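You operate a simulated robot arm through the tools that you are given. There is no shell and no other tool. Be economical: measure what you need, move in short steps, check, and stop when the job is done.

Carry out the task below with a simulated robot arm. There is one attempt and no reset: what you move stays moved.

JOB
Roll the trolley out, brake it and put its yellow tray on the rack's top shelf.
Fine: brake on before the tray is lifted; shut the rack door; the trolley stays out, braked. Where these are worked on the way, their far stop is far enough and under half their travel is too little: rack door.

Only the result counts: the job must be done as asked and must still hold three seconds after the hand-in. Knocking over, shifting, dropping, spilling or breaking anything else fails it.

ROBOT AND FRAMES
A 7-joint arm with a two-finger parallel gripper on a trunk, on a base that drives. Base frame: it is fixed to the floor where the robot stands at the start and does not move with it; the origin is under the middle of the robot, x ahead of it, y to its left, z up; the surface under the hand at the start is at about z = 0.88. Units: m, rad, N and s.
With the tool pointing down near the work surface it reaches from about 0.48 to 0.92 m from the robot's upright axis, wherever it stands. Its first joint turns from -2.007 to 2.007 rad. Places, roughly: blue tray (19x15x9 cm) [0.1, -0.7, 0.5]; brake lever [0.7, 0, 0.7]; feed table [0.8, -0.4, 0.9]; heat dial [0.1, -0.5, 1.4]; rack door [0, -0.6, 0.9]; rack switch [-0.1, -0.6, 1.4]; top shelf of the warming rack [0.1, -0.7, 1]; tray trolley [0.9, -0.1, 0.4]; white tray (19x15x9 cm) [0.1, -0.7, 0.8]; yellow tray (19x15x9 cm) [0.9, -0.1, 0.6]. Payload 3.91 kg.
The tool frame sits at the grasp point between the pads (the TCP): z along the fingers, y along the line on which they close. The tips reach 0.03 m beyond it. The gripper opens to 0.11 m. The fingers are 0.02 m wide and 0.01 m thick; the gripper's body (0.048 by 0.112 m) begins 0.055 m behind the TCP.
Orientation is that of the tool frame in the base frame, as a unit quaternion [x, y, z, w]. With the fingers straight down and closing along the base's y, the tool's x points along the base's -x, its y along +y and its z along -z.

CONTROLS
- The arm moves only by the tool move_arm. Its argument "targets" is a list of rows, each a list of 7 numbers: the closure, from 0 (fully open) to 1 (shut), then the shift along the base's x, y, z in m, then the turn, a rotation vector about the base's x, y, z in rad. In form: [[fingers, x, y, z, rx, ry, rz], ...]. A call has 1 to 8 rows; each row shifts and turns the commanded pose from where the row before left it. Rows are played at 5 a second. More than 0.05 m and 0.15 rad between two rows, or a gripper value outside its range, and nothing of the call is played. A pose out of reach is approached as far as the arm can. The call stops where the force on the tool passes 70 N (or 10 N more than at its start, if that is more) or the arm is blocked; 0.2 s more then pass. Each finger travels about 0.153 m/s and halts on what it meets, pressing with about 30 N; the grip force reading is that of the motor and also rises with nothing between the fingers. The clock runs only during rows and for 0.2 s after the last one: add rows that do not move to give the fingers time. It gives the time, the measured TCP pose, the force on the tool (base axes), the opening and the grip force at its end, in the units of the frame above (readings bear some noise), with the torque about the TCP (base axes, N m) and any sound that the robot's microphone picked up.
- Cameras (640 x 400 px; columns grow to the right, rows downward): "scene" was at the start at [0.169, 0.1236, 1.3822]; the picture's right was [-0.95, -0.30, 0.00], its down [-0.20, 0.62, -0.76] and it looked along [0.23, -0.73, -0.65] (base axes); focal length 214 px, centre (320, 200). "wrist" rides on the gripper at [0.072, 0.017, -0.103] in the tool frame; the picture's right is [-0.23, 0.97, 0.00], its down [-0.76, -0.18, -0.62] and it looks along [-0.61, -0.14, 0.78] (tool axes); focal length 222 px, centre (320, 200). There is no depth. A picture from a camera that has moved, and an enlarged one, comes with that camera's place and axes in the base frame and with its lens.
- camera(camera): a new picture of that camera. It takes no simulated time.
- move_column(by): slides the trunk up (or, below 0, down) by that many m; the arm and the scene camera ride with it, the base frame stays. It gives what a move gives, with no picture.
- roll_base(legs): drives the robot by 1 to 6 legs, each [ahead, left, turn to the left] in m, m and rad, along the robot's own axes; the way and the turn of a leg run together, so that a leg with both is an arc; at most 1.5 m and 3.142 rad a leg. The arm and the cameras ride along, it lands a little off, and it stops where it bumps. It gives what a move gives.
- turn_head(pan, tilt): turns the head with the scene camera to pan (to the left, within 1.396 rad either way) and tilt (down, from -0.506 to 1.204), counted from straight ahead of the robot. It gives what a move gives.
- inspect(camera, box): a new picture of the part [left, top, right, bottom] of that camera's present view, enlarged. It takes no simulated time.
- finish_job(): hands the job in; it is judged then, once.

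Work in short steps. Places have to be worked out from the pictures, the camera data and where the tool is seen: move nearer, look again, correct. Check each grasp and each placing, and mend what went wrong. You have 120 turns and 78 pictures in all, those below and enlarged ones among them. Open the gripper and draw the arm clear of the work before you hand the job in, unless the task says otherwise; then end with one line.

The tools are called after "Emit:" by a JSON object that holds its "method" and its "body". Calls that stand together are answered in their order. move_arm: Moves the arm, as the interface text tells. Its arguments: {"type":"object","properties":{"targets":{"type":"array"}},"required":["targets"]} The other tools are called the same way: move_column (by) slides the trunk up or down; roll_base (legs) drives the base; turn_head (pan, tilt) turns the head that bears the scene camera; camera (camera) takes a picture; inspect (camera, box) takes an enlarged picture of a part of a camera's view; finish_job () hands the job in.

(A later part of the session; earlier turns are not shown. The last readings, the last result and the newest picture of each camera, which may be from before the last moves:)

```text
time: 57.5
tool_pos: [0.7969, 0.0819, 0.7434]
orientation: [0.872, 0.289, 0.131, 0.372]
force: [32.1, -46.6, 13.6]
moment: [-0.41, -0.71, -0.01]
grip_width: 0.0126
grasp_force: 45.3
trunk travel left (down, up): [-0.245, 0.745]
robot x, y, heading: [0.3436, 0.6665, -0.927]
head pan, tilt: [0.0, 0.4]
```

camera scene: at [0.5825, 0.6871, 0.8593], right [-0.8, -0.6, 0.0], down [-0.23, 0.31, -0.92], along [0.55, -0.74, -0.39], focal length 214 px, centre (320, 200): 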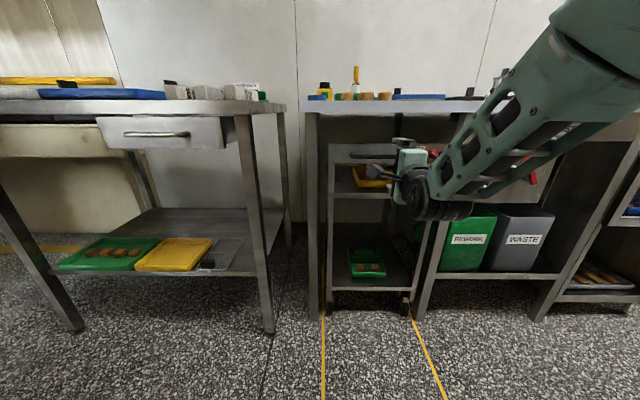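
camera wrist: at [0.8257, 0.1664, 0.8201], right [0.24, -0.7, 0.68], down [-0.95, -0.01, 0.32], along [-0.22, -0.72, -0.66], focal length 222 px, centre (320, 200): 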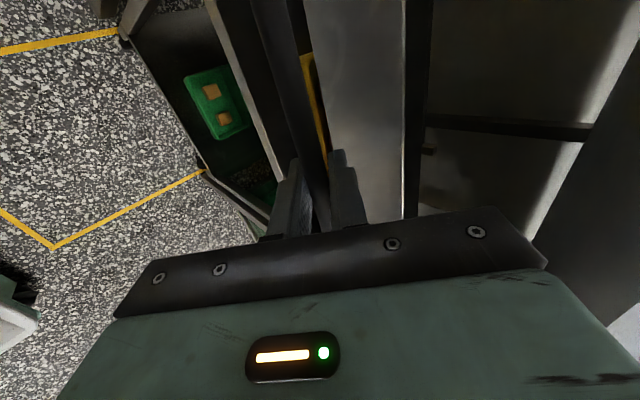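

57 N outward still only slides along the finger; the trolley looks braked (it also didn't budge at 77 N inward). Release, back off and get a close look at the lever.

Emit:
{"method": "move_arm", "body": {"targets": [[0.64, 0, 0, 0, 0, 0, 0], [0.64, 0, 0, 0, 0, 0, 0], [0.64, -0.006, 0.008, 0.01, 0, 0, 0], [0.64, -0.012, 0.016, 0.02, 0, 0, 0], [0.64, -0.012, 0.016, 0.02, 0, 0, 0], [0.64, -0.02, 0.026, 0.0, 0, 0, 0], [0.64, 0, 0, 0, 0, 0, 0]]}}

Emit:
{"method": "roll_base", "body": {"legs": [[-0.15, 0, 0]]}}

Emit:
{"method": "camera", "body": {"camera": "wrist"}}

Emit:
{"method": "camera", "body": {"camera": "scene"}}

```text
time: 59.1
tool_pos: [0.7439, 0.1536, 0.7835]
orientation: [0.876, 0.291, 0.126, 0.363]
force: [-0.2, -0.7, 0.2]
moment: [-0.04, 0.03, -0.04]
grip_width: 0.0395
grasp_force: 0.0
trunk travel left (down, up): [-0.245, 0.745]
robot x, y, heading: [0.3392, 0.6665, -0.932]
head pan, tilt: [0.0, 0.4]
```

```text
time: 60.5
tool_pos: [0.6536, 0.2726, 0.7842]
orientation: [0.876, 0.29, 0.126, 0.364]
force: [0.2, 0.4, -0.3]
moment: [-0.01, -0.01, -0.03]
grip_width: 0.0396
grasp_force: 0.0
trunk travel left (down, up): [-0.245, 0.745]
robot x, y, heading: [0.2553, 0.7838, -0.93]
head pan, tilt: [0.0, 0.4]
```

```text
47 pictures are left
camera wrist: at [0.6739, 0.3656, 0.8703], right [0.22, -0.69, 0.69], down [-0.95, -0.01, 0.3], along [-0.21, -0.73, -0.66], focal length 222 px, centre (320, 200)
```

wrist: 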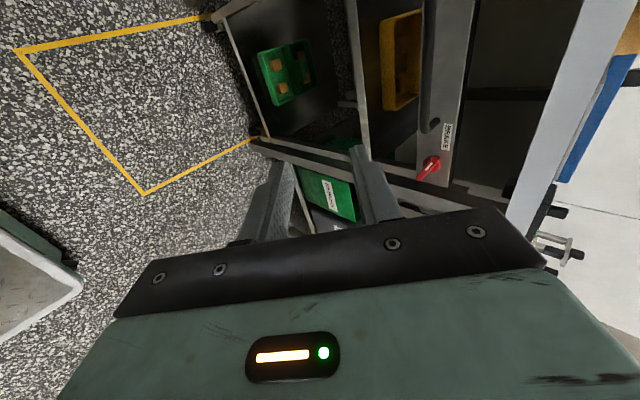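

```text
46 pictures are left
camera scene: at [0.5582, 0.7184, 0.9297], right [-0.8, -0.6, 0.0], down [-0.23, 0.31, -0.92], along [0.55, -0.74, -0.39], focal length 214 px, centre (320, 200)
```

scene: 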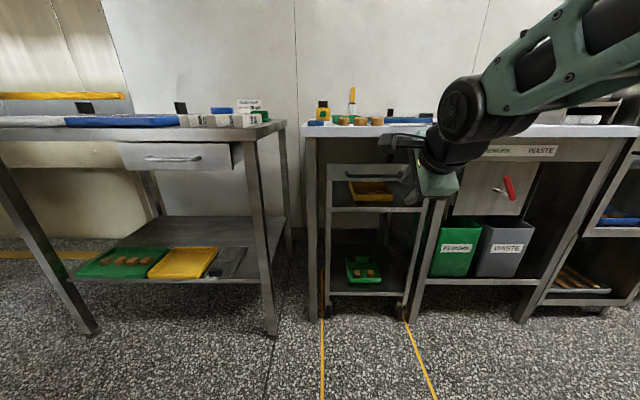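

Emit:
{"method": "inspect", "body": {"camera": "wrist", "box": [390, 110, 490, 210]}}

```text
4.00 times, centred on (440, 160) of wrist
camera zoom: at [0.6739, 0.3656, 0.8703], right [0.22, -0.69, 0.69], down [-0.95, -0.01, 0.3], along [-0.21, -0.73, -0.66], focal length 888 px, centre (-160, 360)
```

zoom: 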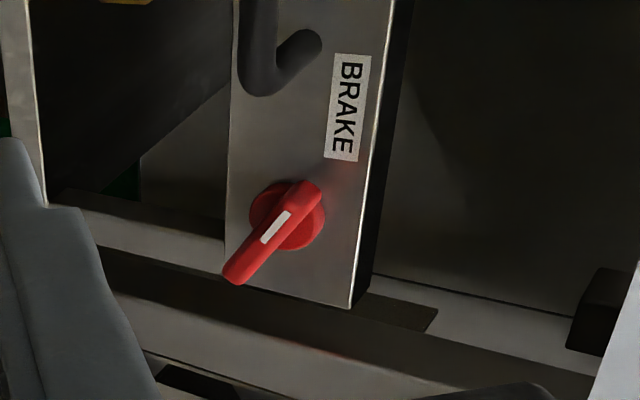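

Knob pivot estimate: v≈0.521, z≈0.729, lever pointing right and ~33° down. I'll orient the hand horizontally, rolled 33° so it closes across the lever, in front of the knob.

Emit:
{"method": "move_column", "body": {"by": -0.07}}

Emit:
{"method": "move_arm", "body": {"targets": [[0, -0.0116, -0.024, 0.002, -0.0404, -0.1262, -0.0326], [0, -0.0116, -0.024, 0.002, -0.0404, -0.1262, -0.0326], [0, -0.0116, -0.024, 0.002, -0.0404, -0.1262, -0.0326], [0, -0.0116, -0.024, 0.002, -0.0404, -0.1262, -0.0326], [0, -0.0116, -0.024, 0.002, -0.0404, -0.1262, -0.0326], [0, -0.0116, -0.024, 0.002, -0.0404, -0.1262, -0.0326], [0, -0.0116, -0.024, 0.002, -0.0404, -0.1262, -0.0326], [0, 0, 0, 0, 0, 0, 0]]}}

Emit:
{"method": "camera", "body": {"camera": "wrist"}}

```text
time: 61.5
tool_pos: [0.6532, 0.2737, 0.7156]
orientation: [0.876, 0.29, 0.127, 0.363]
force: [0.8, -1.0, 0.3]
moment: [-0.01, 0.0, -0.03]
grip_width: 0.0392
grasp_force: 0.0
trunk travel left (down, up): [-0.175, 0.815]
robot x, y, heading: [0.2539, 0.7859, -0.929]
head pan, tilt: [0.0, 0.4]
```

```text
time: 63.4
tool_pos: [0.5721, 0.105, 0.7282]
orientation: [0.707, 0.025, 0.405, 0.579]
force: [0.1, 0.0, -0.2]
moment: [0.0, -0.04, 0.0]
grip_width: 0.1097
grasp_force: 0.0
trunk travel left (down, up): [-0.175, 0.815]
robot x, y, heading: [0.2524, 0.7861, -0.931]
head pan, tilt: [0.0, 0.4]
```

```text
44 pictures are left
camera wrist: at [0.5513, 0.2191, 0.7821], right [-0.58, -0.43, 0.69], down [-0.81, 0.17, -0.56], along [0.12, -0.88, -0.45], focal length 222 px, centre (320, 200)
```

wrist: 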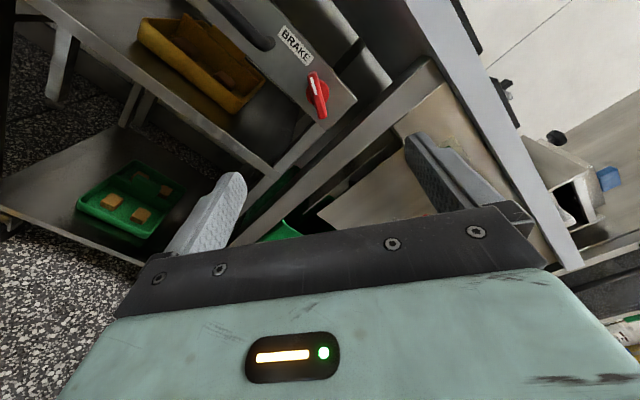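

Well aligned with the lever. Drive forward 0.15 and look.

Emit:
{"method": "roll_base", "body": {"legs": [[0.13, 0, 0]]}}

Emit:
{"method": "camera", "body": {"camera": "wrist"}}

```text
time: 64.6
tool_pos: [0.6483, -0.0002, 0.7281]
orientation: [0.706, 0.023, 0.405, 0.58]
force: [0.2, 0.0, -0.3]
moment: [-0.01, -0.01, -0.04]
grip_width: 0.1099
grasp_force: 0.1
trunk travel left (down, up): [-0.175, 0.815]
robot x, y, heading: [0.3253, 0.6801, -0.938]
head pan, tilt: [0.0, 0.4]
```

```text
43 pictures are left
camera wrist: at [0.6289, 0.114, 0.7821], right [-0.58, -0.43, 0.69], down [-0.81, 0.17, -0.56], along [0.12, -0.88, -0.45], focal length 222 px, centre (320, 200)
```

wrist: 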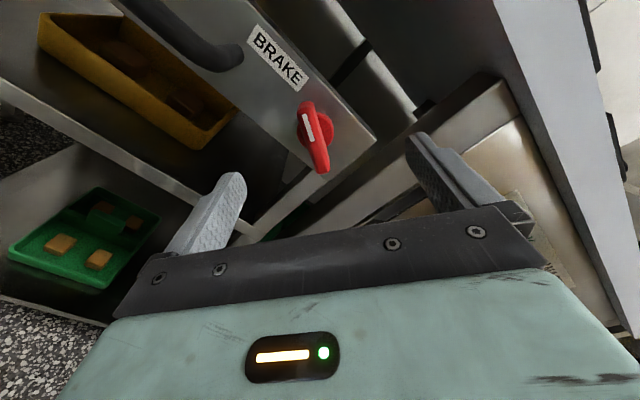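

Pivot refined: v≈0.527, z≈0.730. Small base advance 0.03, then final 15 mm by arm, and close on the knob.

Emit:
{"method": "roll_base", "body": {"legs": [[0.03, 0, 0]]}}

Emit:
{"method": "move_arm", "body": {"targets": [[0, 0.0056, 0.0042, 0.002, 0, 0, 0], [0, 0.006, -0.008, 0, 0, 0, 0], [0, 0, 0, 0, 0, 0, 0]]}}

Emit:
{"method": "camera", "body": {"camera": "wrist"}}

```text
time: 65.5
tool_pos: [0.6682, -0.0251, 0.7286]
orientation: [0.707, 0.024, 0.405, 0.58]
force: [-0.3, 0.6, -0.2]
moment: [-0.02, 0.01, 0.0]
grip_width: 0.1098
grasp_force: 0.1
trunk travel left (down, up): [-0.175, 0.815]
robot x, y, heading: [0.3468, 0.6538, -0.933]
head pan, tilt: [0.0, 0.4]
```

```text
time: 66.3
tool_pos: [0.6791, -0.0279, 0.7309]
orientation: [0.707, 0.025, 0.405, 0.58]
force: [0.0, 0.7, 0.2]
moment: [-0.01, 0.0, -0.03]
grip_width: 0.11
grasp_force: 0.0
trunk travel left (down, up): [-0.175, 0.815]
robot x, y, heading: [0.3485, 0.6588, -0.933]
head pan, tilt: [0.0, 0.4]
```

```text
42 pictures are left
camera wrist: at [0.6586, 0.0857, 0.7844], right [-0.58, -0.43, 0.69], down [-0.81, 0.17, -0.56], along [0.12, -0.88, -0.45], focal length 222 px, centre (320, 200)
```

wrist: 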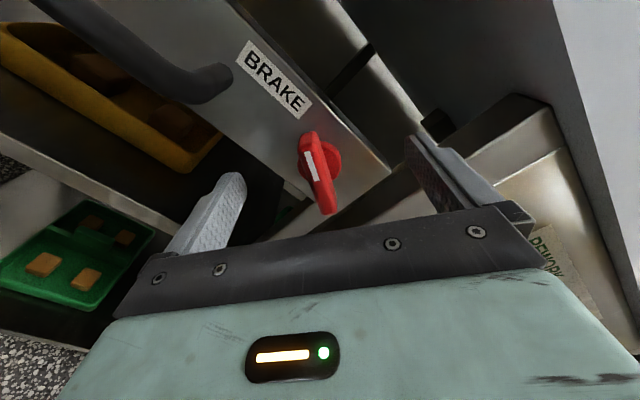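

Fingertips straddle the lever. Close gently and check width.

Emit:
{"method": "move_arm", "body": {"targets": [[0, 0.003, -0.004, 0, 0, 0, 0], [0.7, 0, 0, 0, 0, 0, 0], [1, 0, 0, 0, 0, 0, 0], [1, 0, 0, 0, 0, 0, 0], [1, 0, 0, 0, 0, 0, 0]]}}

Emit:
{"method": "camera", "body": {"camera": "wrist"}}

```text
time: 67.5
tool_pos: [0.6814, -0.032, 0.7304]
orientation: [0.707, 0.024, 0.405, 0.579]
force: [-11.8, 13.7, -1.6]
moment: [0.14, 0.1, -0.31]
grip_width: 0.0293
grasp_force: 45.7
trunk travel left (down, up): [-0.175, 0.815]
robot x, y, heading: [0.3496, 0.6568, -0.932]
head pan, tilt: [0.0, 0.4]
```

```text
41 pictures are left
camera wrist: at [0.661, 0.0822, 0.7839], right [-0.58, -0.43, 0.69], down [-0.81, 0.17, -0.56], along [0.12, -0.88, -0.45], focal length 222 px, centre (320, 200)
```

wrist: 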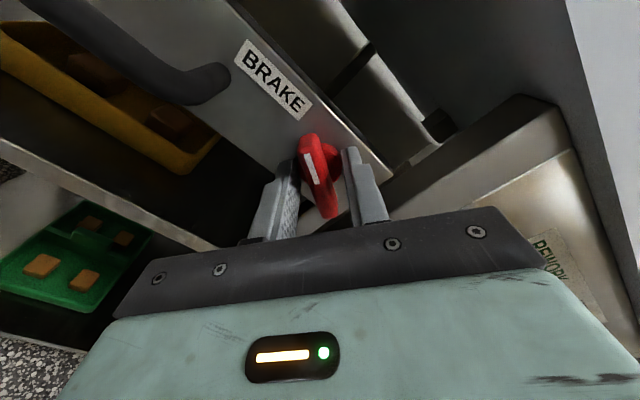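

It grabbed the 29 mm base disc; I open partly, back off 10 mm, and close on the lever bar itself.

Emit:
{"method": "move_arm", "body": {"targets": [[0.4, 0, 0, 0, 0, 0, 0], [0.4, 0, 0, 0, 0, 0, 0], [0.4, -0.006, 0.008, 0, 0, 0, 0], [1, 0, 0, 0, 0, 0, 0], [1, 0, 0, 0, 0, 0, 0], [1, 0, 0, 0, 0, 0, 0]]}}

```text
time: 68.9
tool_pos: [0.6758, -0.0244, 0.7305]
orientation: [0.707, 0.024, 0.404, 0.58]
force: [9.3, -6.2, -6.7]
moment: [-1.1, 0.26, -0.05]
grip_width: 0.0126
grasp_force: 44.7
trunk travel left (down, up): [-0.175, 0.815]
robot x, y, heading: [0.3487, 0.6554, -0.937]
head pan, tilt: [0.0, 0.4]
```

Now on the lever bar (12.6 mm). Test-twist clockwise by 0.3 rad about the inward axis and read the moment.

Emit:
{"method": "move_arm", "body": {"targets": [[1, 0, 0, 0, 0.06, -0.08, 0], [1, 0, 0, 0, 0.06, -0.08, 0], [1, 0, 0, 0, 0.06, -0.08, 0], [1, 0, 0, 0, 0, 0, 0]]}}

Emit:
{"method": "camera", "body": {"camera": "wrist"}}

```text
time: 69.9
tool_pos: [0.6764, -0.0235, 0.7303]
orientation: [0.703, -0.082, 0.486, 0.512]
force: [0.5, -0.8, -8.6]
moment: [-1.55, 0.66, 0.01]
grip_width: 0.0191
grasp_force: 45.2
trunk travel left (down, up): [-0.175, 0.815]
robot x, y, heading: [0.3466, 0.6587, -0.935]
head pan, tilt: [0.0, 0.4]
```

```text
40 pictures are left
camera wrist: at [0.6408, 0.0785, 0.7966], right [-0.72, -0.54, 0.45], down [-0.66, 0.29, -0.7], along [0.24, -0.79, -0.56], focal length 222 px, centre (320, 200)
```

wrist: 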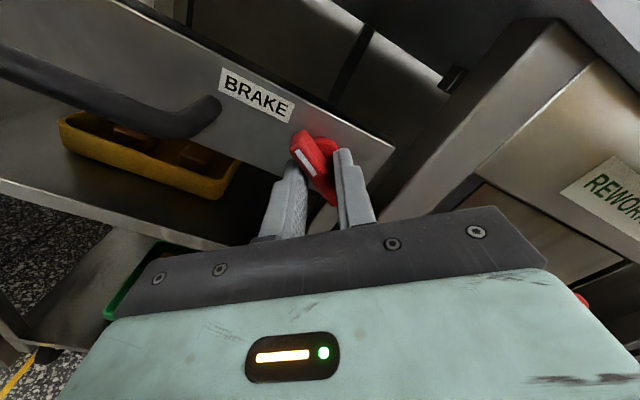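

The lever stayed put while the hand turned, so clockwise is blocked (the stop). Now twist the other way: back 0.3 and a further 0.45.

Emit:
{"method": "move_arm", "body": {"targets": [[1, 0, 0, 0, -0.06, 0.08, 0], [1, 0, 0, 0, -0.06, 0.08, 0], [1, 0, 0, 0, -0.06, 0.08, 0], [1, 0, 0, 0, -0.06, 0.08, 0], [1, 0, 0, 0, -0.06, 0.08, 0], [1, 0, 0, 0, -0.06, 0.08, 0], [1, 0, 0, 0, -0.06, 0.08, 0], [1, 0, 0, 0, 0, 0, 0]]}}

Emit:
{"method": "camera", "body": {"camera": "wrist"}}

```text
time: 71.7
tool_pos: [0.6777, -0.0238, 0.7305]
orientation: [0.688, 0.166, 0.281, 0.649]
force: [14.5, 7.6, -5.7]
moment: [-0.15, -0.13, -0.39]
grip_width: 0.0118
grasp_force: 44.8
trunk travel left (down, up): [-0.175, 0.815]
robot x, y, heading: [0.3454, 0.6586, -0.934]
head pan, tilt: [0.0, 0.4]
```

```text
39 pictures are left
camera wrist: at [0.6698, 0.1005, 0.7596], right [-0.31, -0.24, 0.92], down [-0.95, 0.07, -0.31], along [0.01, -0.97, -0.24], focal length 222 px, centre (320, 200)
```

wrist: 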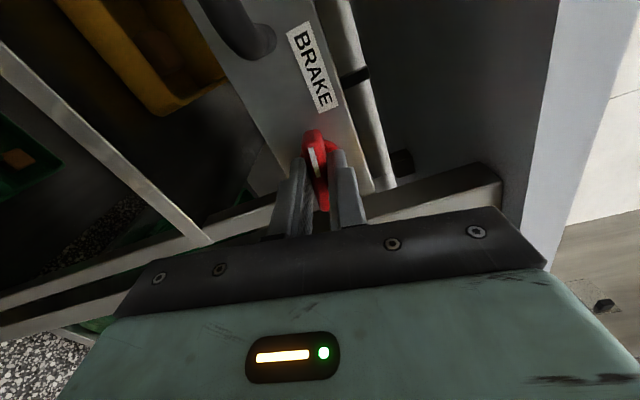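

The lever follows counter-clockwise. Continue.

Emit:
{"method": "move_arm", "body": {"targets": [[1, 0, 0, 0, -0.06, 0.08, 0], [1, 0, 0, 0, -0.06, 0.08, 0], [1, 0, 0, 0, -0.06, 0.08, 0], [1, 0, 0, 0, -0.06, 0.08, 0], [1, 0, 0, 0, -0.06, 0.08, 0], [1, 0, 0, 0, -0.06, 0.08, 0], [1, 0, 0, 0, -0.06, 0.08, 0], [1, 0, 0, 0, 0, 0, 0]]}}

Emit:
{"method": "camera", "body": {"camera": "wrist"}}

```text
time: 73.5
tool_pos: [0.6771, -0.0231, 0.7289]
orientation: [0.59, 0.391, 0.042, 0.705]
force: [17.2, 9.9, -10.7]
moment: [1.02, 0.62, 0.65]
grip_width: 0.0119
grasp_force: 45.2
trunk travel left (down, up): [-0.175, 0.815]
robot x, y, heading: [0.3472, 0.6578, -0.938]
head pan, tilt: [0.0, 0.4]
```

```text
38 pictures are left
camera wrist: at [0.6719, 0.1022, 0.708], right [0.23, 0.17, 0.96], down [-0.97, 0.05, 0.23], along [-0.01, -0.98, 0.18], focal length 222 px, centre (320, 200)
```

wrist: 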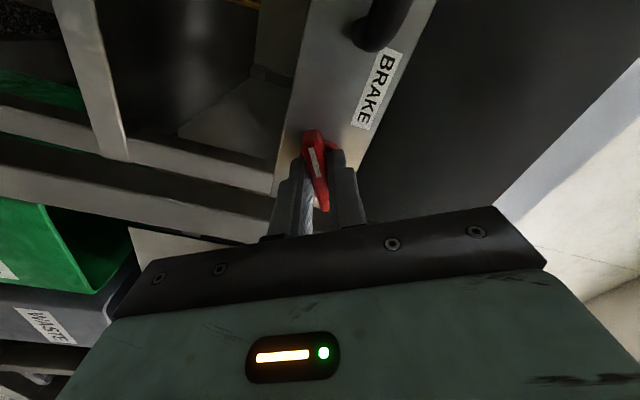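

Lever now points right and up ~30°, still no stop. Continue another 0.5.

Emit:
{"method": "move_arm", "body": {"targets": [[1, 0, 0, 0, -0.06, 0.08, 0], [1, 0, 0, 0, -0.06, 0.08, 0], [1, 0, 0, 0, -0.06, 0.08, 0], [1, 0, 0, 0, -0.06, 0.08, 0], [1, 0, 0, 0, -0.06, 0.08, 0], [1, 0, 0, 0, 0, 0, 0]]}}

Emit:
{"method": "camera", "body": {"camera": "wrist"}}

```text
time: 74.9
tool_pos: [0.6731, -0.0251, 0.7318]
orientation: [0.476, 0.521, -0.135, 0.696]
force: [-0.1, -4.6, -0.2]
moment: [1.58, -1.17, -0.85]
grip_width: 0.0231
grasp_force: 44.8
trunk travel left (down, up): [-0.175, 0.815]
robot x, y, heading: [0.3472, 0.6543, -0.933]
head pan, tilt: [0.0, 0.4]
```

```text
37 pictures are left
camera wrist: at [0.6546, 0.0886, 0.6782], right [0.57, 0.43, 0.7], down [-0.81, 0.18, 0.56], along [0.11, -0.89, 0.45], focal length 222 px, centre (320, 200)
```

wrist: 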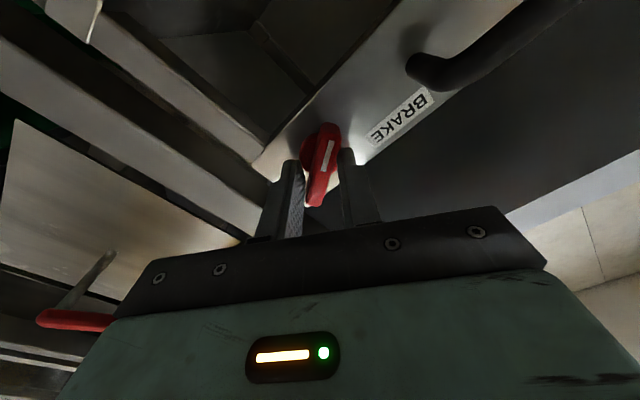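

The far stop is reached (hand slipped past, lever now points right-up). Release, back off, roll the hand level and go for the handle to test pulling.

Emit:
{"method": "move_arm", "body": {"targets": [[0, 0, 0, 0, 0, 0, 0], [0, 0, 0, 0, 0, 0, 0], [0, -0.024, 0.032, 0, 0, 0, 0], [0, -0.024, 0.032, 0, 0, 0, 0], [0, 0.004, 0.003, 0, 0.077, -0.102, 0], [0, 0.016, 0.012, 0, 0.077, -0.102, 0], [0, 0.016, 0.012, 0, 0.077, -0.102, 0], [0, 0.016, 0.012, 0, 0.077, -0.102, 0]]}}

Emit:
{"method": "move_arm", "body": {"targets": [[0, 0.016, 0.012, 0, 0.077, -0.102, 0], [0, 0.016, 0.012, 0, 0.077, -0.102, 0], [0, 0.016, 0.012, 0, 0.077, -0.102, 0], [0, 0.016, 0.012, 0, 0.077, -0.102, 0], [0, 0, 0, 0, 0, 0, 0]]}}

Emit:
{"method": "camera", "body": {"camera": "wrist"}}

```text
time: 76.7
tool_pos: [0.686, 0.0709, 0.7364]
orientation: [0.593, 0.386, 0.047, 0.706]
force: [-0.1, 0.8, 0.2]
moment: [0.0, -0.05, -0.01]
grip_width: 0.1098
grasp_force: 0.0
out of reach, approached as far as the arm can: row 4
trunk travel left (down, up): [-0.175, 0.815]
robot x, y, heading: [0.3506, 0.6537, -0.933]
head pan, tilt: [0.0, 0.4]
```

```text
time: 77.9
tool_pos: [0.7491, 0.1183, 0.7354]
orientation: [0.671, 0.224, 0.224, 0.67]
force: [0.3, 0.1, 0.0]
moment: [0.02, 0.02, 0.02]
grip_width: 0.11
grasp_force: 0.2
trunk travel left (down, up): [-0.175, 0.815]
robot x, y, heading: [0.346, 0.6543, -0.933]
head pan, tilt: [0.0, 0.4]
```

```text
36 pictures are left
camera wrist: at [0.7457, 0.2452, 0.7528], right [-0.18, -0.14, 0.97], down [-0.98, 0.04, -0.18], along [-0.02, -0.99, -0.14], focal length 222 px, centre (320, 200)
```

wrist: 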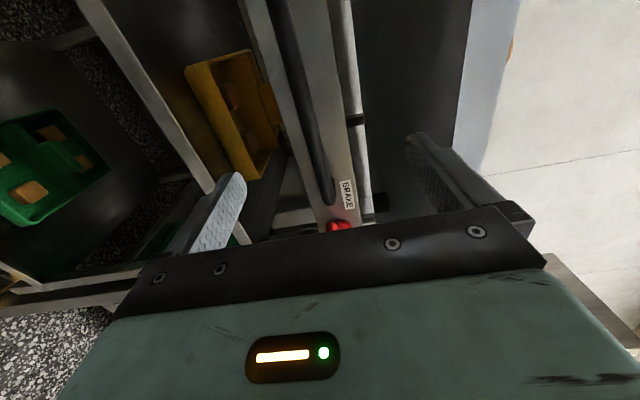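

Hand level at u=0.355. Move in: base 0.05, arm 0.025 and down 6 mm, then close on the bar.

Emit:
{"method": "roll_base", "body": {"legs": [[0.045, 0, 0]]}}

Emit:
{"method": "move_arm", "body": {"targets": [[0, 0.009, -0.012, -0.003, 0, 0, 0], [0, 0.009, -0.012, -0.003, 0, 0, 0], [0, 0, 0, 0, 0, 0, 0], [1, 0, 0, 0, 0, 0, 0], [1, 0, 0, 0, 0, 0, 0], [1, 0, 0, 0, 0, 0, 0], [1, 0, 0, 0, 0, 0, 0]]}}

```text
time: 78.8
tool_pos: [0.7774, 0.0823, 0.7363]
orientation: [0.671, 0.224, 0.223, 0.671]
force: [0.7, -0.2, -0.4]
moment: [0.01, 0.0, -0.02]
grip_width: 0.1101
grasp_force: 0.1
trunk travel left (down, up): [-0.175, 0.815]
robot x, y, heading: [0.3757, 0.6169, -0.936]
head pan, tilt: [0.0, 0.4]
```

```text
time: 80.4
tool_pos: [0.7946, 0.058, 0.7301]
orientation: [0.671, 0.225, 0.223, 0.67]
force: [2.1, -2.8, 3.3]
moment: [0.07, -0.1, 0.01]
grip_width: 0.0126
grasp_force: 44.8
trunk travel left (down, up): [-0.175, 0.815]
robot x, y, heading: [0.375, 0.6153, -0.931]
head pan, tilt: [0.0, 0.4]
```

Gripped cleanly. Pull outward with the arm, watching the force.

Emit:
{"method": "move_arm", "body": {"targets": [[1, -0.003, 0.004, 0, 0, 0, 0], [1, -0.006, 0.008, 0, 0, 0, 0], [1, -0.006, 0.008, 0, 0, 0, 0], [1, -0.006, 0.008, 0, 0, 0, 0], [1, 0, 0, 0, 0, 0, 0]]}}

Emit:
{"method": "camera", "body": {"camera": "wrist"}}

```text
time: 81.6
tool_pos: [0.7721, 0.0871, 0.7294]
orientation: [0.671, 0.224, 0.223, 0.671]
force: [0.6, 3.6, 5.3]
moment: [0.12, -0.12, -0.83]
grip_width: 0.0129
grasp_force: 44.3
trunk travel left (down, up): [-0.175, 0.815]
robot x, y, heading: [0.3752, 0.6175, -0.936]
head pan, tilt: [0.0, 0.4]
```

```text
35 pictures are left
camera wrist: at [0.7693, 0.2131, 0.747], right [-0.18, -0.14, 0.97], down [-0.98, 0.04, -0.17], along [-0.02, -0.99, -0.14], focal length 222 px, centre (320, 200)
```

wrist: 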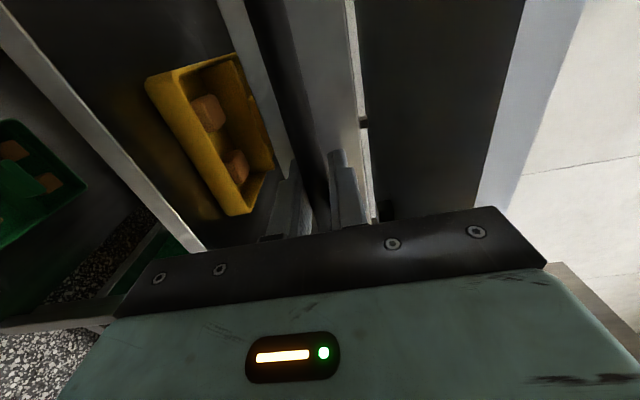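

It rolls freely now (≈3 N): the brake was on, and the up position is "off". Pull it out by driving the base back in two pieces.

Emit:
{"method": "roll_base", "body": {"legs": [[-0.14, 0, 0]]}}

Emit:
{"method": "roll_base", "body": {"legs": [[-0.1, 0, 0]]}}

Emit:
{"method": "camera", "body": {"camera": "scene"}}

```text
time: 82.9
tool_pos: [0.6904, 0.2009, 0.73]
orientation: [0.67, 0.226, 0.223, 0.671]
force: [4.3, 8.2, 4.3]
moment: [0.12, -0.17, -0.14]
grip_width: 0.0129
grasp_force: 44.8
trunk travel left (down, up): [-0.175, 0.815]
robot x, y, heading: [0.2927, 0.7325, -0.934]
head pan, tilt: [0.0, 0.4]
```

```text
time: 84.1
tool_pos: [0.6297, 0.283, 0.7297]
orientation: [0.67, 0.227, 0.224, 0.671]
force: [5.6, 7.1, 2.1]
moment: [0.11, -0.19, -0.29]
grip_width: 0.0128
grasp_force: 44.8
trunk travel left (down, up): [-0.175, 0.815]
robot x, y, heading: [0.2288, 0.8109, -0.936]
head pan, tilt: [0.0, 0.4]
```

```text
34 pictures are left
camera scene: at [0.5375, 0.7466, 0.8597], right [-0.8, -0.6, 0.0], down [-0.23, 0.31, -0.92], along [0.55, -0.74, -0.39], focal length 214 px, centre (320, 200)
```

scene: 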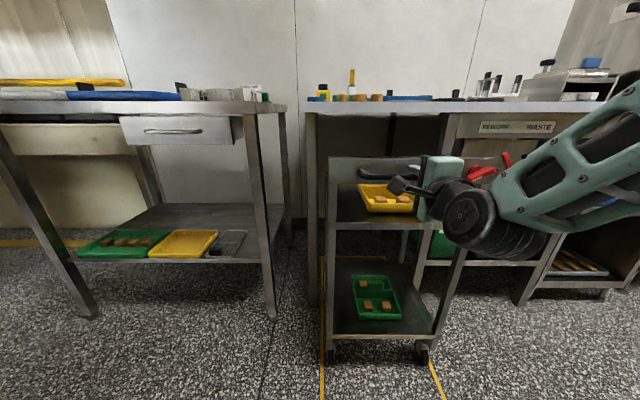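

Going well; bar at u≈0.15. Pull the rest (0.13) with the arm, watching reach.

Emit:
{"method": "move_arm", "body": {"targets": [[1, -0.012, 0.016, 0, 0, 0, 0], [1, -0.012, 0.016, 0, 0, 0, 0], [1, -0.012, 0.016, 0, 0, 0, 0], [1, 0, 0, 0, 0, 0, 0]]}}

```text
time: 84.9
tool_pos: [0.6113, 0.3155, 0.7316]
orientation: [0.684, 0.227, 0.213, 0.659]
force: [-4.0, 3.5, -16.9]
moment: [0.2, -0.51, -0.37]
grip_width: 0.0127
grasp_force: 45.2
out of reach, approached as far as the arm can: row 2, 3
trunk travel left (down, up): [-0.175, 0.815]
robot x, y, heading: [0.2321, 0.8116, -0.933]
head pan, tilt: [0.0, 0.4]
stopped in row 4: the force on the tool passed its limit at 80 N (the readings are from after the stop); the commanded pose is now the measured one
```

Arm is at its near limit. The aisle table front is at u≈-0.945 and the robot's rear should be at ≈-0.82, so I drive back another 0.06.

Emit:
{"method": "roll_base", "body": {"legs": [[-0.06, 0, 0]]}}

Emit:
{"method": "camera", "body": {"camera": "scene"}}

```text
time: 85.9
tool_pos: [0.5763, 0.3644, 0.7296]
orientation: [0.685, 0.226, 0.213, 0.659]
force: [0.7, 0.2, -34.3]
moment: [0.13, -0.52, -0.91]
grip_width: 0.0127
grasp_force: 45.0
trunk travel left (down, up): [-0.175, 0.815]
robot x, y, heading: [0.1969, 0.8636, -0.931]
head pan, tilt: [0.0, 0.4]
```

```text
33 pictures are left
camera scene: at [0.5015, 0.7937, 0.8593], right [-0.8, -0.59, 0.0], down [-0.23, 0.31, -0.92], along [0.55, -0.74, -0.39], focal length 214 px, centre (320, 200)
```

scene: 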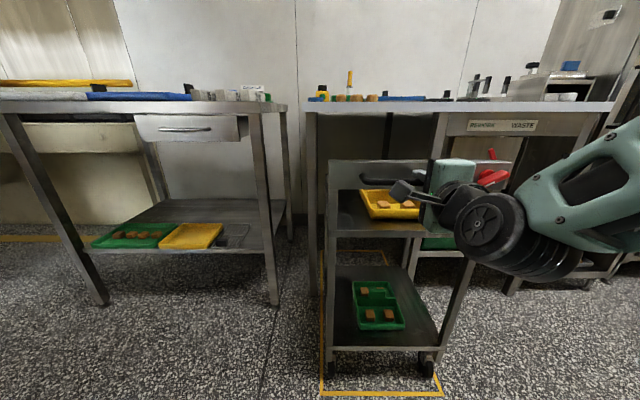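

Emit:
{"method": "inspect", "body": {"camera": "scene", "box": [290, 220, 490, 400]}}

```text
2.22 times, centred on (390, 310) of scene
camera zoom: at [0.5015, 0.7937, 0.8593], right [-0.8, -0.59, 0.0], down [-0.23, 0.31, -0.92], along [0.55, -0.74, -0.39], focal length 477 px, centre (164, -44)
```

zoom: 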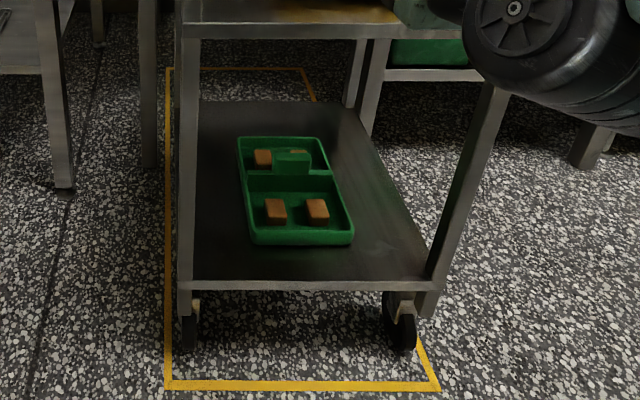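

The outline's near line is ~4–5 cm in front of the front wheels. I check the rear clearance before the last centimetres.

Emit:
{"method": "turn_head", "body": {"pan": 1.39, "tilt": 0.9}}

Emit:
{"method": "camera", "body": {"camera": "scene"}}

```text
time: 87.4
tool_pos: [0.575, 0.3642, 0.7291]
orientation: [0.685, 0.227, 0.213, 0.659]
force: [1.4, 0.2, -14.1]
moment: [0.23, -0.41, -0.11]
grip_width: 0.0128
grasp_force: 45.4
trunk travel left (down, up): [-0.175, 0.815]
robot x, y, heading: [0.1937, 0.8597, -0.937]
head pan, tilt: [1.389, 0.901]
```

```text
31 pictures are left
camera scene: at [0.5141, 0.9017, 0.8166], right [0.44, -0.9, 0.0], down [-0.7, -0.34, -0.62], along [0.56, 0.27, -0.78], focal length 214 px, centre (320, 200)
```

scene: 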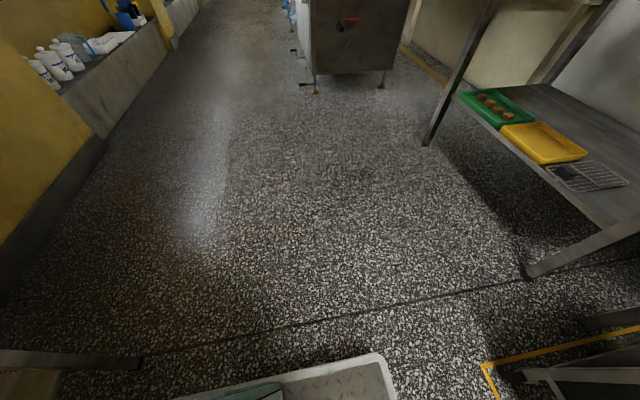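

We've travelled ~0.38 of an estimated ~0.39–0.40 (lane length minus trolley depth). One last careful 2 cm backward.

Emit:
{"method": "roll_base", "body": {"legs": [[-0.02, 0, 0]]}}

```text
time: 88.2
tool_pos: [0.565, 0.3811, 0.7303]
orientation: [0.684, 0.227, 0.214, 0.659]
force: [0.5, 6.7, -17.8]
moment: [0.26, -0.46, -0.68]
grip_width: 0.0128
grasp_force: 45.3
trunk travel left (down, up): [-0.175, 0.815]
robot x, y, heading: [0.1867, 0.8778, -0.936]
head pan, tilt: [1.389, 0.901]
```

Emit:
{"method": "turn_head", "body": {"pan": 0.0, "tilt": 0.6}}

Emit:
{"method": "inspect", "body": {"camera": "scene", "box": [280, 80, 520, 380]}}

```text
time: 89.7
tool_pos: [0.5629, 0.3805, 0.7295]
orientation: [0.684, 0.227, 0.214, 0.659]
force: [3.3, -1.5, -6.1]
moment: [0.28, -0.43, -0.19]
grip_width: 0.0127
grasp_force: 44.9
trunk travel left (down, up): [-0.175, 0.815]
robot x, y, heading: [0.1825, 0.8769, -0.931]
head pan, tilt: [0.0, 0.6]
```

```text
1.33 times, centred on (400, 230) of scene
camera zoom: at [0.4868, 0.8137, 0.8414], right [-0.8, -0.59, 0.0], down [-0.34, 0.45, -0.82], along [0.49, -0.66, -0.57], focal length 286 px, centre (213, 160)
```

zoom: 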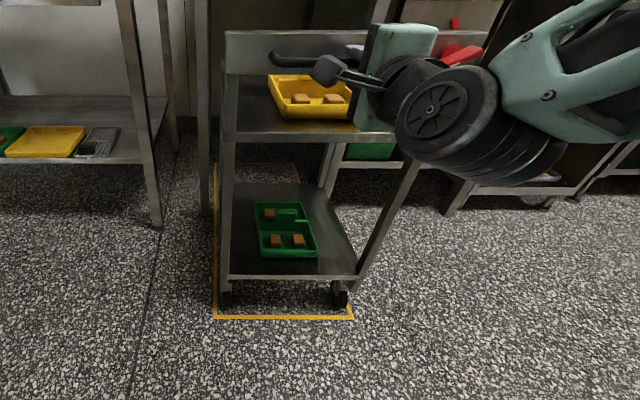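

The trolley stands at the near end of the lane. Now brake: open and slide the hand right along the bar (bar and lever pass between the fingers) to the lever, rolling -0.5 to match it.

Emit:
{"method": "move_arm", "body": {"targets": [[0, 0, 0, 0, 0, 0, 0], [0, 0, 0, 0, 0, 0, 0], [0, 0, 0, 0, 0, 0, 0], [0, -0.018, -0.014, 0, -0.01, -0.007, 0], [0, -0.018, -0.014, 0, -0.01, -0.007, 0], [0, -0.018, -0.014, 0, -0.01, -0.007, 0], [0, 0, 0, 0, 0, 0, 0]]}}

Emit:
{"method": "camera", "body": {"camera": "wrist"}}

```text
time: 91.3
tool_pos: [0.5342, 0.3254, 0.7489]
orientation: [0.673, 0.223, 0.217, 0.671]
force: [-0.3, -0.1, 0.8]
moment: [-0.03, 0.03, -0.01]
grip_width: 0.1101
grasp_force: 0.1
out of reach, approached as far as the arm can: row 4, 5, 6
trunk travel left (down, up): [-0.175, 0.815]
robot x, y, heading: [0.1855, 0.8775, -0.933]
head pan, tilt: [0.0, 0.6]
```

```text
29 pictures are left
camera wrist: at [0.532, 0.4515, 0.7649], right [-0.17, -0.13, 0.98], down [-0.98, 0.05, -0.17], along [-0.03, -0.99, -0.14], focal length 222 px, centre (320, 200)
```

wrist: 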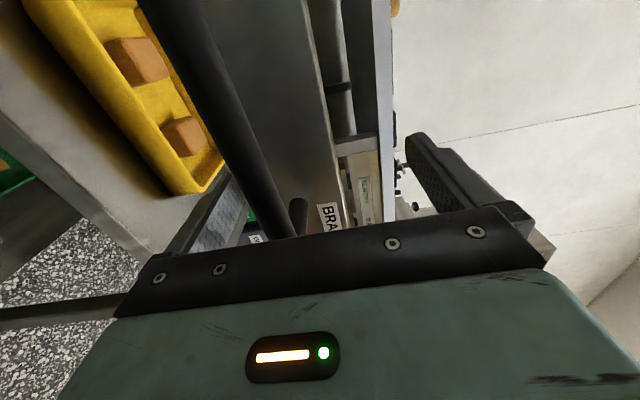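

The hand is cramped here. I'll slide sideways with the base (right 0.2, back 0.015) so the open fingers pass bar and lever and come free on the trolley's right, then turn the lever by pushing its tip down from above.

Emit:
{"method": "move_column", "body": {"by": -0.006}}

Emit:
{"method": "roll_base", "body": {"legs": [[-0.015, -0.03, 0]]}}

Emit:
{"method": "camera", "body": {"camera": "wrist"}}

```text
time: 91.9
tool_pos: [0.5349, 0.3254, 0.743]
orientation: [0.673, 0.224, 0.217, 0.671]
force: [-0.5, 0.2, 0.5]
moment: [-0.04, -0.02, -0.02]
grip_width: 0.1102
grasp_force: 0.1
trunk travel left (down, up): [-0.169, 0.821]
robot x, y, heading: [0.1787, 0.8788, -0.936]
head pan, tilt: [0.0, 0.6]
```

```text
time: 92.7
tool_pos: [0.5009, 0.3193, 0.7419]
orientation: [0.672, 0.224, 0.216, 0.672]
force: [0.2, -0.2, 1.0]
moment: [-0.01, 0.0, -0.04]
grip_width: 0.1102
grasp_force: 0.0
trunk travel left (down, up): [-0.169, 0.821]
robot x, y, heading: [0.1528, 0.872, -0.937]
head pan, tilt: [0.0, 0.6]
```

```text
28 pictures are left
camera wrist: at [0.4987, 0.4457, 0.7588], right [-0.17, -0.13, 0.98], down [-0.98, 0.05, -0.17], along [-0.03, -0.99, -0.14], focal length 222 px, centre (320, 200)
```

wrist: 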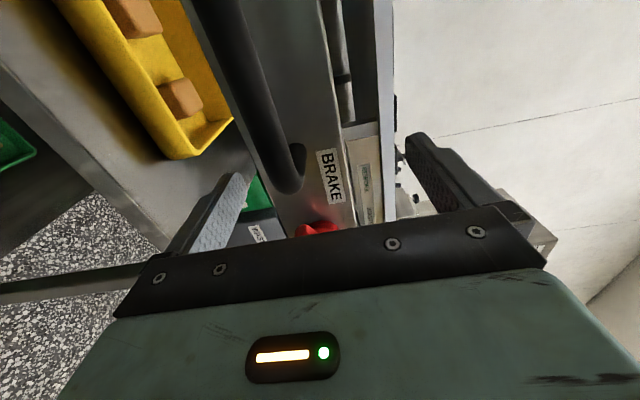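

Free of the bar now and the lever is right there. Slide right 0.055 more, back 0.01, and then roll the hand to match the lever.

Emit:
{"method": "roll_base", "body": {"legs": [[-0.01, -0.057, 0]]}}

Emit:
{"method": "move_arm", "body": {"targets": [[0, 0, 0, -0.004, -0.078, 0.104, 0], [0, 0, 0, -0.004, -0.078, 0.104, 0], [0, 0, 0, -0.004, -0.078, 0.104, 0], [0, 0, 0, 0, -0.078, 0.104, 0], [0, 0, 0, 0, 0, 0, 0]]}}

Emit:
{"method": "camera", "body": {"camera": "wrist"}}

```text
time: 93.7
tool_pos: [0.4494, 0.2933, 0.7414]
orientation: [0.673, 0.224, 0.216, 0.671]
force: [-0.5, -0.2, 1.2]
moment: [-0.01, 0.0, -0.01]
grip_width: 0.1099
grasp_force: 0.0
trunk travel left (down, up): [-0.169, 0.821]
robot x, y, heading: [0.0941, 0.8445, -0.936]
head pan, tilt: [0.0, 0.6]
```

```text
time: 94.9
tool_pos: [0.4564, 0.2912, 0.7333]
orientation: [0.591, 0.388, 0.037, 0.706]
force: [-0.7, 3.6, -1.1]
moment: [0.26, -0.02, -0.03]
grip_width: 0.11
grasp_force: 0.1
out of reach, approached as far as the arm can: row 2
trunk travel left (down, up): [-0.169, 0.821]
robot x, y, heading: [0.1021, 0.8414, -0.932]
head pan, tilt: [0.0, 0.6]
```

```text
27 pictures are left
camera wrist: at [0.451, 0.4165, 0.711], right [0.24, 0.18, 0.96], down [-0.97, 0.06, 0.23], along [-0.02, -0.98, 0.18], focal length 222 px, centre (320, 200)
```

wrist: 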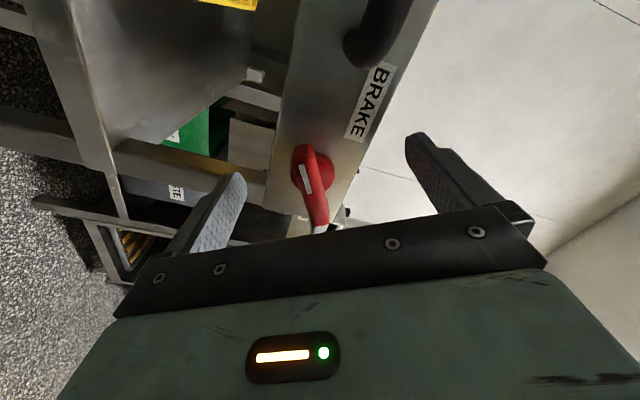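

Aligned with the lever. Back off 1 cm so only the lever bar is gripped, then close.

Emit:
{"method": "roll_base", "body": {"legs": [[-0.01, 0, 0]]}}

Emit:
{"method": "move_arm", "body": {"targets": [[0.6, 0, 0, 0, 0, 0, 0], [1, 0, 0, 0, 0, 0, 0], [1, 0, 0, 0, 0, 0, 0], [1, 0, 0, 0, 0, 0, 0]]}}

Emit:
{"method": "camera", "body": {"camera": "wrist"}}

```text
time: 95.7
tool_pos: [0.449, 0.298, 0.7336]
orientation: [0.591, 0.387, 0.036, 0.707]
force: [-0.3, -0.2, -0.5]
moment: [0.05, 0.0, 0.04]
grip_width: 0.1097
grasp_force: 0.0
trunk travel left (down, up): [-0.169, 0.821]
robot x, y, heading: [0.0936, 0.853, -0.932]
head pan, tilt: [0.0, 0.6]
stopped in leg 1: the robot was blocked; the commanded pose is now the measured one
```

```text
time: 96.7
tool_pos: [0.4469, 0.2953, 0.7289]
orientation: [0.596, 0.387, 0.034, 0.703]
force: [-16.6, -11.7, -37.9]
moment: [-0.26, -0.6, -0.66]
grip_width: 0.0122
grasp_force: 44.7
trunk travel left (down, up): [-0.169, 0.821]
robot x, y, heading: [0.0889, 0.8565, -0.938]
head pan, tilt: [0.0, 0.6]
```

```text
26 pictures are left
camera wrist: at [0.4433, 0.422, 0.7078], right [0.24, 0.17, 0.96], down [-0.97, 0.06, 0.24], along [-0.02, -0.98, 0.18], focal length 222 px, centre (320, 200)
```

wrist: 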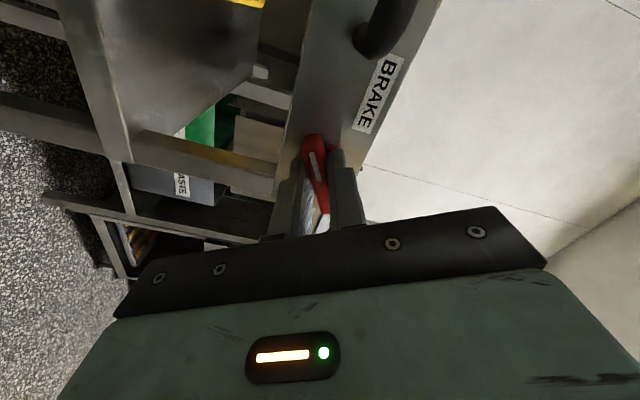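

The robot just touched something behind — no more reversing from here. The lever is gripped (12 mm); rotate it clockwise about the inward axis.

Emit:
{"method": "move_arm", "body": {"targets": [[1, 0, 0, -0.004, 0.06, -0.08, 0], [1, 0, 0, 0, 0.06, -0.08, 0], [1, 0, 0, 0, 0.06, -0.08, 0], [1, 0, 0, 0, 0.06, -0.08, 0], [1, 0, 0, 0, 0.06, -0.08, 0], [1, 0, 0, 0, 0.06, -0.08, 0], [1, 0, 0, 0, 0.06, -0.08, 0], [1, 0, 0, 0, 0.06, -0.08, 0]]}}

Emit:
{"method": "move_arm", "body": {"targets": [[1, 0, 0, 0, 0.06, -0.08, 0], [1, 0, 0, 0, 0.06, -0.08, 0], [1, 0, 0, 0, 0.06, -0.08, 0], [1, 0, 0, 0, 0.06, -0.08, 0], [1, 0, 0, 0, 0.06, -0.08, 0], [1, 0, 0, 0, 0, 0, 0]]}}

Emit:
{"method": "camera", "body": {"camera": "wrist"}}

```text
time: 98.5
tool_pos: [0.4488, 0.2965, 0.731]
orientation: [0.699, 0.124, 0.308, 0.634]
force: [-25.8, -17.7, -3.4]
moment: [-0.38, -0.3, -1.19]
grip_width: 0.0116
grasp_force: 45.2
trunk travel left (down, up): [-0.169, 0.821]
robot x, y, heading: [0.0929, 0.8545, -0.934]
head pan, tilt: [0.0, 0.6]
```

```text
time: 99.9
tool_pos: [0.448, 0.2966, 0.7335]
orientation: [0.706, -0.049, 0.458, 0.538]
force: [-14.9, -23.2, 26.8]
moment: [-1.08, 0.6, -1.51]
grip_width: 0.0171
grasp_force: 45.1
trunk travel left (down, up): [-0.169, 0.821]
robot x, y, heading: [0.0916, 0.8539, -0.934]
head pan, tilt: [0.0, 0.6]
```

```text
25 pictures are left
camera wrist: at [0.4193, 0.4031, 0.796], right [-0.68, -0.5, 0.54], down [-0.71, 0.25, -0.66], along [0.19, -0.83, -0.53], focal length 222 px, centre (320, 200)
```

wrist: 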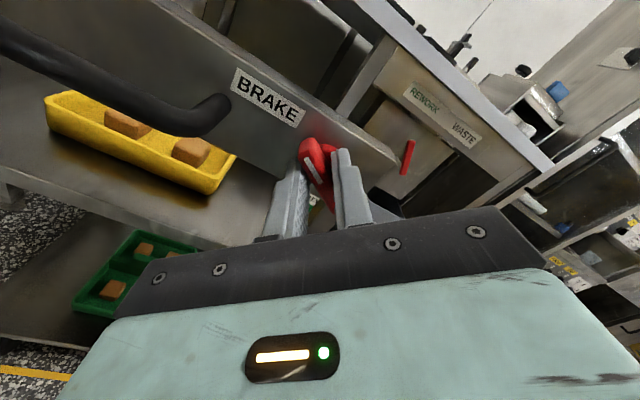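

The lever is back at its clockwise stop (brake on). Open and retract the hand 4 cm by arm, then unroll.

Emit:
{"method": "move_arm", "body": {"targets": [[0, 0, 0, 0, 0, 0, 0], [0, 0, 0, 0, 0, 0, 0], [0, 0, 0, 0, 0, 0, 0], [0, -0.012, 0.016, 0, 0, 0, 0], [0, -0.012, 0.016, 0, 0, 0, 0]]}}

Emit:
{"method": "inspect", "body": {"camera": "wrist", "box": [200, 40, 440, 220]}}

```text
time: 101.1
tool_pos: [0.448, 0.3145, 0.7475]
orientation: [0.71, -0.046, 0.456, 0.534]
force: [-0.2, -0.2, 0.1]
moment: [0.01, -0.03, 0.03]
grip_width: 0.1099
grasp_force: 0.0
out of reach, approached as far as the arm can: row 4, 5
trunk travel left (down, up): [-0.169, 0.821]
robot x, y, heading: [0.0965, 0.8541, -0.935]
head pan, tilt: [0.0, 0.6]
```

```text
2.22 times, centred on (320, 130) of wrist
camera zoom: at [0.419, 0.4213, 0.8117], right [-0.67, -0.51, 0.54], down [-0.72, 0.25, -0.65], along [0.19, -0.82, -0.53], focal length 494 px, centre (320, 356)
```

zoom: 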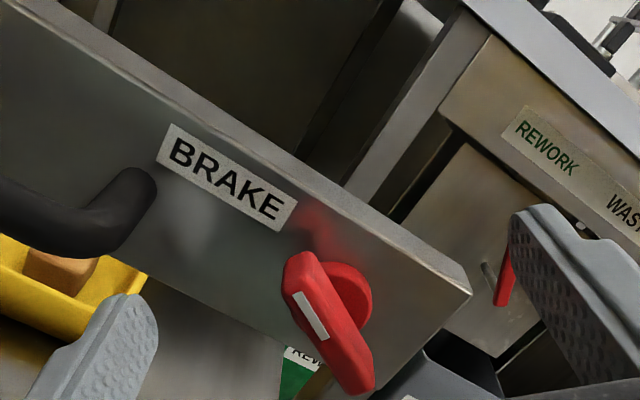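

Brake lever is back at its original (braking) position. I leave along the finger slot: trunk 3 cm down, then base right 0.12.

Emit:
{"method": "move_column", "body": {"by": -0.03}}

Emit:
{"method": "roll_base", "body": {"legs": [[0.0, -0.06, 0]]}}

Emit:
{"method": "move_column", "body": {"by": -0.025}}

Emit:
{"method": "roll_base", "body": {"legs": [[0.0, -0.1, 0]]}}

```text
time: 101.9
tool_pos: [0.448, 0.3152, 0.7177]
orientation: [0.71, -0.047, 0.456, 0.535]
force: [0.4, -0.3, 0.4]
moment: [-0.01, -0.04, -0.01]
grip_width: 0.1097
grasp_force: 0.1
trunk travel left (down, up): [-0.139, 0.851]
robot x, y, heading: [0.094, 0.8549, -0.932]
head pan, tilt: [0.0, 0.6]
```

```text
time: 102.9
tool_pos: [0.4018, 0.2798, 0.717]
orientation: [0.71, -0.047, 0.456, 0.534]
force: [-0.1, -1.6, 0.2]
moment: [0.0, 0.04, -0.03]
grip_width: 0.11
grasp_force: 0.1
trunk travel left (down, up): [-0.139, 0.851]
robot x, y, heading: [0.0428, 0.8212, -0.933]
head pan, tilt: [0.0, 0.6]
```

```text
time: 103.6
tool_pos: [0.4009, 0.2801, 0.6925]
orientation: [0.71, -0.046, 0.455, 0.535]
force: [-0.5, 0.6, 0.6]
moment: [-0.02, 0.01, 0.0]
grip_width: 0.1102
grasp_force: 0.0
trunk travel left (down, up): [-0.114, 0.876]
robot x, y, heading: [0.0443, 0.8184, -0.929]
head pan, tilt: [0.0, 0.6]
```

```text
time: 104.7
tool_pos: [0.3216, 0.2208, 0.6924]
orientation: [0.71, -0.047, 0.456, 0.535]
force: [-0.5, 0.0, -1.1]
moment: [-0.02, -0.03, -0.04]
grip_width: 0.11
grasp_force: 0.1
trunk travel left (down, up): [-0.114, 0.876]
robot x, y, heading: [-0.0358, 0.7615, -0.933]
head pan, tilt: [0.0, 0.6]
```

Clear of the trolley. Now the rack: drive forward/right a bit, raise the trunk and look at its door.

Emit:
{"method": "roll_base", "body": {"legs": [[0.13, -0.3, 0]]}}

Emit:
{"method": "move_column", "body": {"by": 0.45}}

Emit:
{"method": "turn_head", "body": {"pan": -0.35, "tilt": 0.35}}

Emit:
{"method": "camera", "body": {"camera": "scene"}}

```text
time: 106.9
tool_pos: [0.157, -0.0624, 0.693]
orientation: [0.71, -0.046, 0.455, 0.534]
force: [-0.2, 0.1, -0.2]
moment: [-0.01, 0.01, -0.01]
grip_width: 0.1101
grasp_force: 0.0
trunk travel left (down, up): [-0.114, 0.876]
robot x, y, heading: [-0.1956, 0.4754, -0.934]
head pan, tilt: [0.0, 0.6]
```

```text
refused: 0.45 is not a number from -0.4 to 0.4
```

```text
time: 107.7
tool_pos: [0.1578, -0.0634, 0.6927]
orientation: [0.71, -0.046, 0.456, 0.535]
force: [0.5, 0.9, -0.4]
moment: [-0.05, 0.04, 0.06]
grip_width: 0.1102
grasp_force: 0.0
trunk travel left (down, up): [-0.114, 0.876]
robot x, y, heading: [-0.1944, 0.4791, -0.938]
head pan, tilt: [-0.351, 0.351]
```

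```text
23 pictures are left
camera scene: at [0.079, 0.3943, 0.8032], right [-0.96, -0.28, 0.0], down [-0.1, 0.33, -0.94], along [0.27, -0.9, -0.34], focal length 214 px, centre (320, 200)
```

scene: 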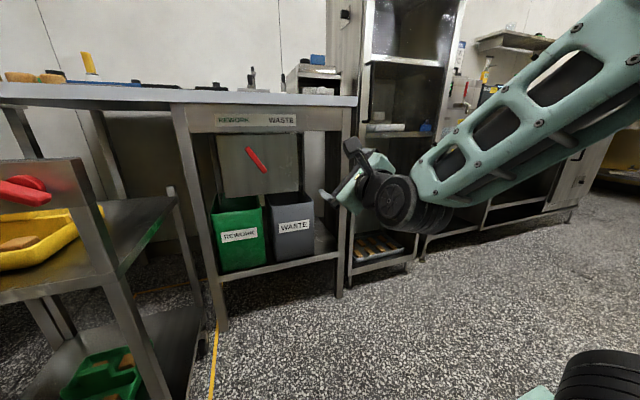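

Emit:
{"method": "move_column", "body": {"by": 0.4}}

Emit:
{"method": "inspect", "body": {"camera": "scene", "box": [300, 80, 480, 380]}}

```text
time: 111.5
tool_pos: [0.1572, -0.0621, 1.0925]
orientation: [0.71, -0.047, 0.456, 0.535]
force: [-0.7, -0.4, 0.3]
moment: [0.0, 0.01, 0.02]
grip_width: 0.1102
grasp_force: 0.1
trunk travel left (down, up): [-0.514, 0.476]
robot x, y, heading: [-0.1978, 0.4773, -0.938]
head pan, tilt: [-0.351, 0.351]
```

```text
1.33 times, centred on (390, 230) of scene
camera zoom: at [0.079, 0.3942, 1.2032], right [-0.96, -0.28, 0.0], down [-0.1, 0.33, -0.94], along [0.26, -0.9, -0.34], focal length 286 px, centre (227, 160)
```

zoom: 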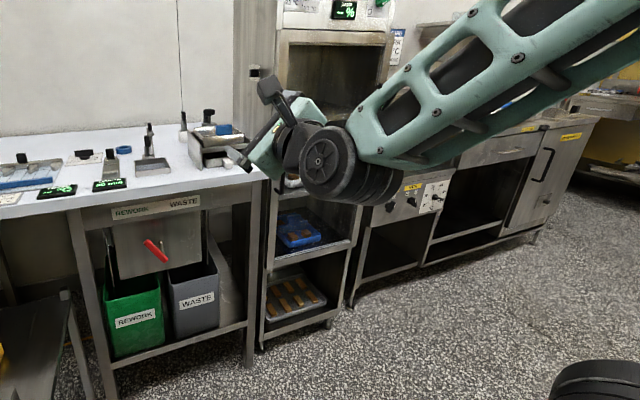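

I see the rack's interior through its opening; earlier the black vertical handle was at v≈-0.19, z≈0.74–0.93 on the left (hinge right). Lower the trunk, roll the hand so it closes sideways, then move closer to look.

Emit:
{"method": "move_column", "body": {"by": -0.22}}

Emit:
{"method": "move_arm", "body": {"targets": [[0, 0, 0, 0, 0.085, -0.113, 0], [0, 0, 0, 0, 0.085, -0.113, 0], [0, 0, 0, 0, 0.085, -0.113, 0], [0, 0, 0, 0, 0.085, -0.113, 0], [0, 0, 0, 0, 0.085, -0.113, 0], [0, 0, 0, 0, 0.085, -0.113, 0], [0, 0, 0, 0, 0, 0, 0]]}}

Emit:
{"method": "roll_base", "body": {"legs": [[0.05, -0.2, 0]]}}

Emit:
{"method": "camera", "body": {"camera": "wrist"}}

```text
time: 113.9
tool_pos: [0.157, -0.0629, 0.8736]
orientation: [0.71, -0.047, 0.456, 0.534]
force: [-0.6, -1.1, -0.2]
moment: [0.01, 0.0, 0.0]
grip_width: 0.1099
grasp_force: 0.1
trunk travel left (down, up): [-0.294, 0.696]
robot x, y, heading: [-0.1975, 0.4724, -0.932]
head pan, tilt: [-0.351, 0.351]
```

```text
time: 115.5
tool_pos: [0.1577, -0.0617, 0.8732]
orientation: [0.629, -0.332, 0.637, 0.297]
force: [0.4, -0.6, -0.2]
moment: [-0.01, -0.03, -0.05]
grip_width: 0.1097
grasp_force: 0.1
trunk travel left (down, up): [-0.294, 0.696]
robot x, y, heading: [-0.1986, 0.4763, -0.933]
head pan, tilt: [-0.351, 0.351]
```

```text
time: 117.1
tool_pos: [0.0251, -0.223, 0.8733]
orientation: [0.629, -0.333, 0.637, 0.297]
force: [-0.7, 0.0, 0.0]
moment: [-0.02, -0.01, -0.02]
grip_width: 0.11
grasp_force: 0.1
trunk travel left (down, up): [-0.294, 0.696]
robot x, y, heading: [-0.3298, 0.3191, -0.941]
head pan, tilt: [-0.351, 0.351]
```

```text
21 pictures are left
camera wrist: at [-0.0538, -0.154, 0.9459], right [-0.77, -0.58, -0.27], down [-0.21, 0.63, -0.74], along [0.6, -0.51, -0.61], focal length 222 px, centre (320, 200)
```

wrist: 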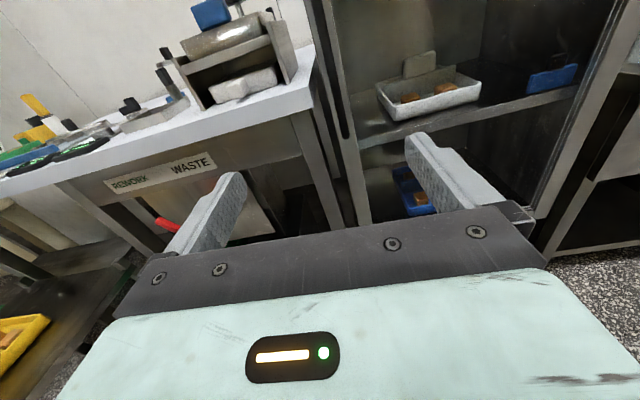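

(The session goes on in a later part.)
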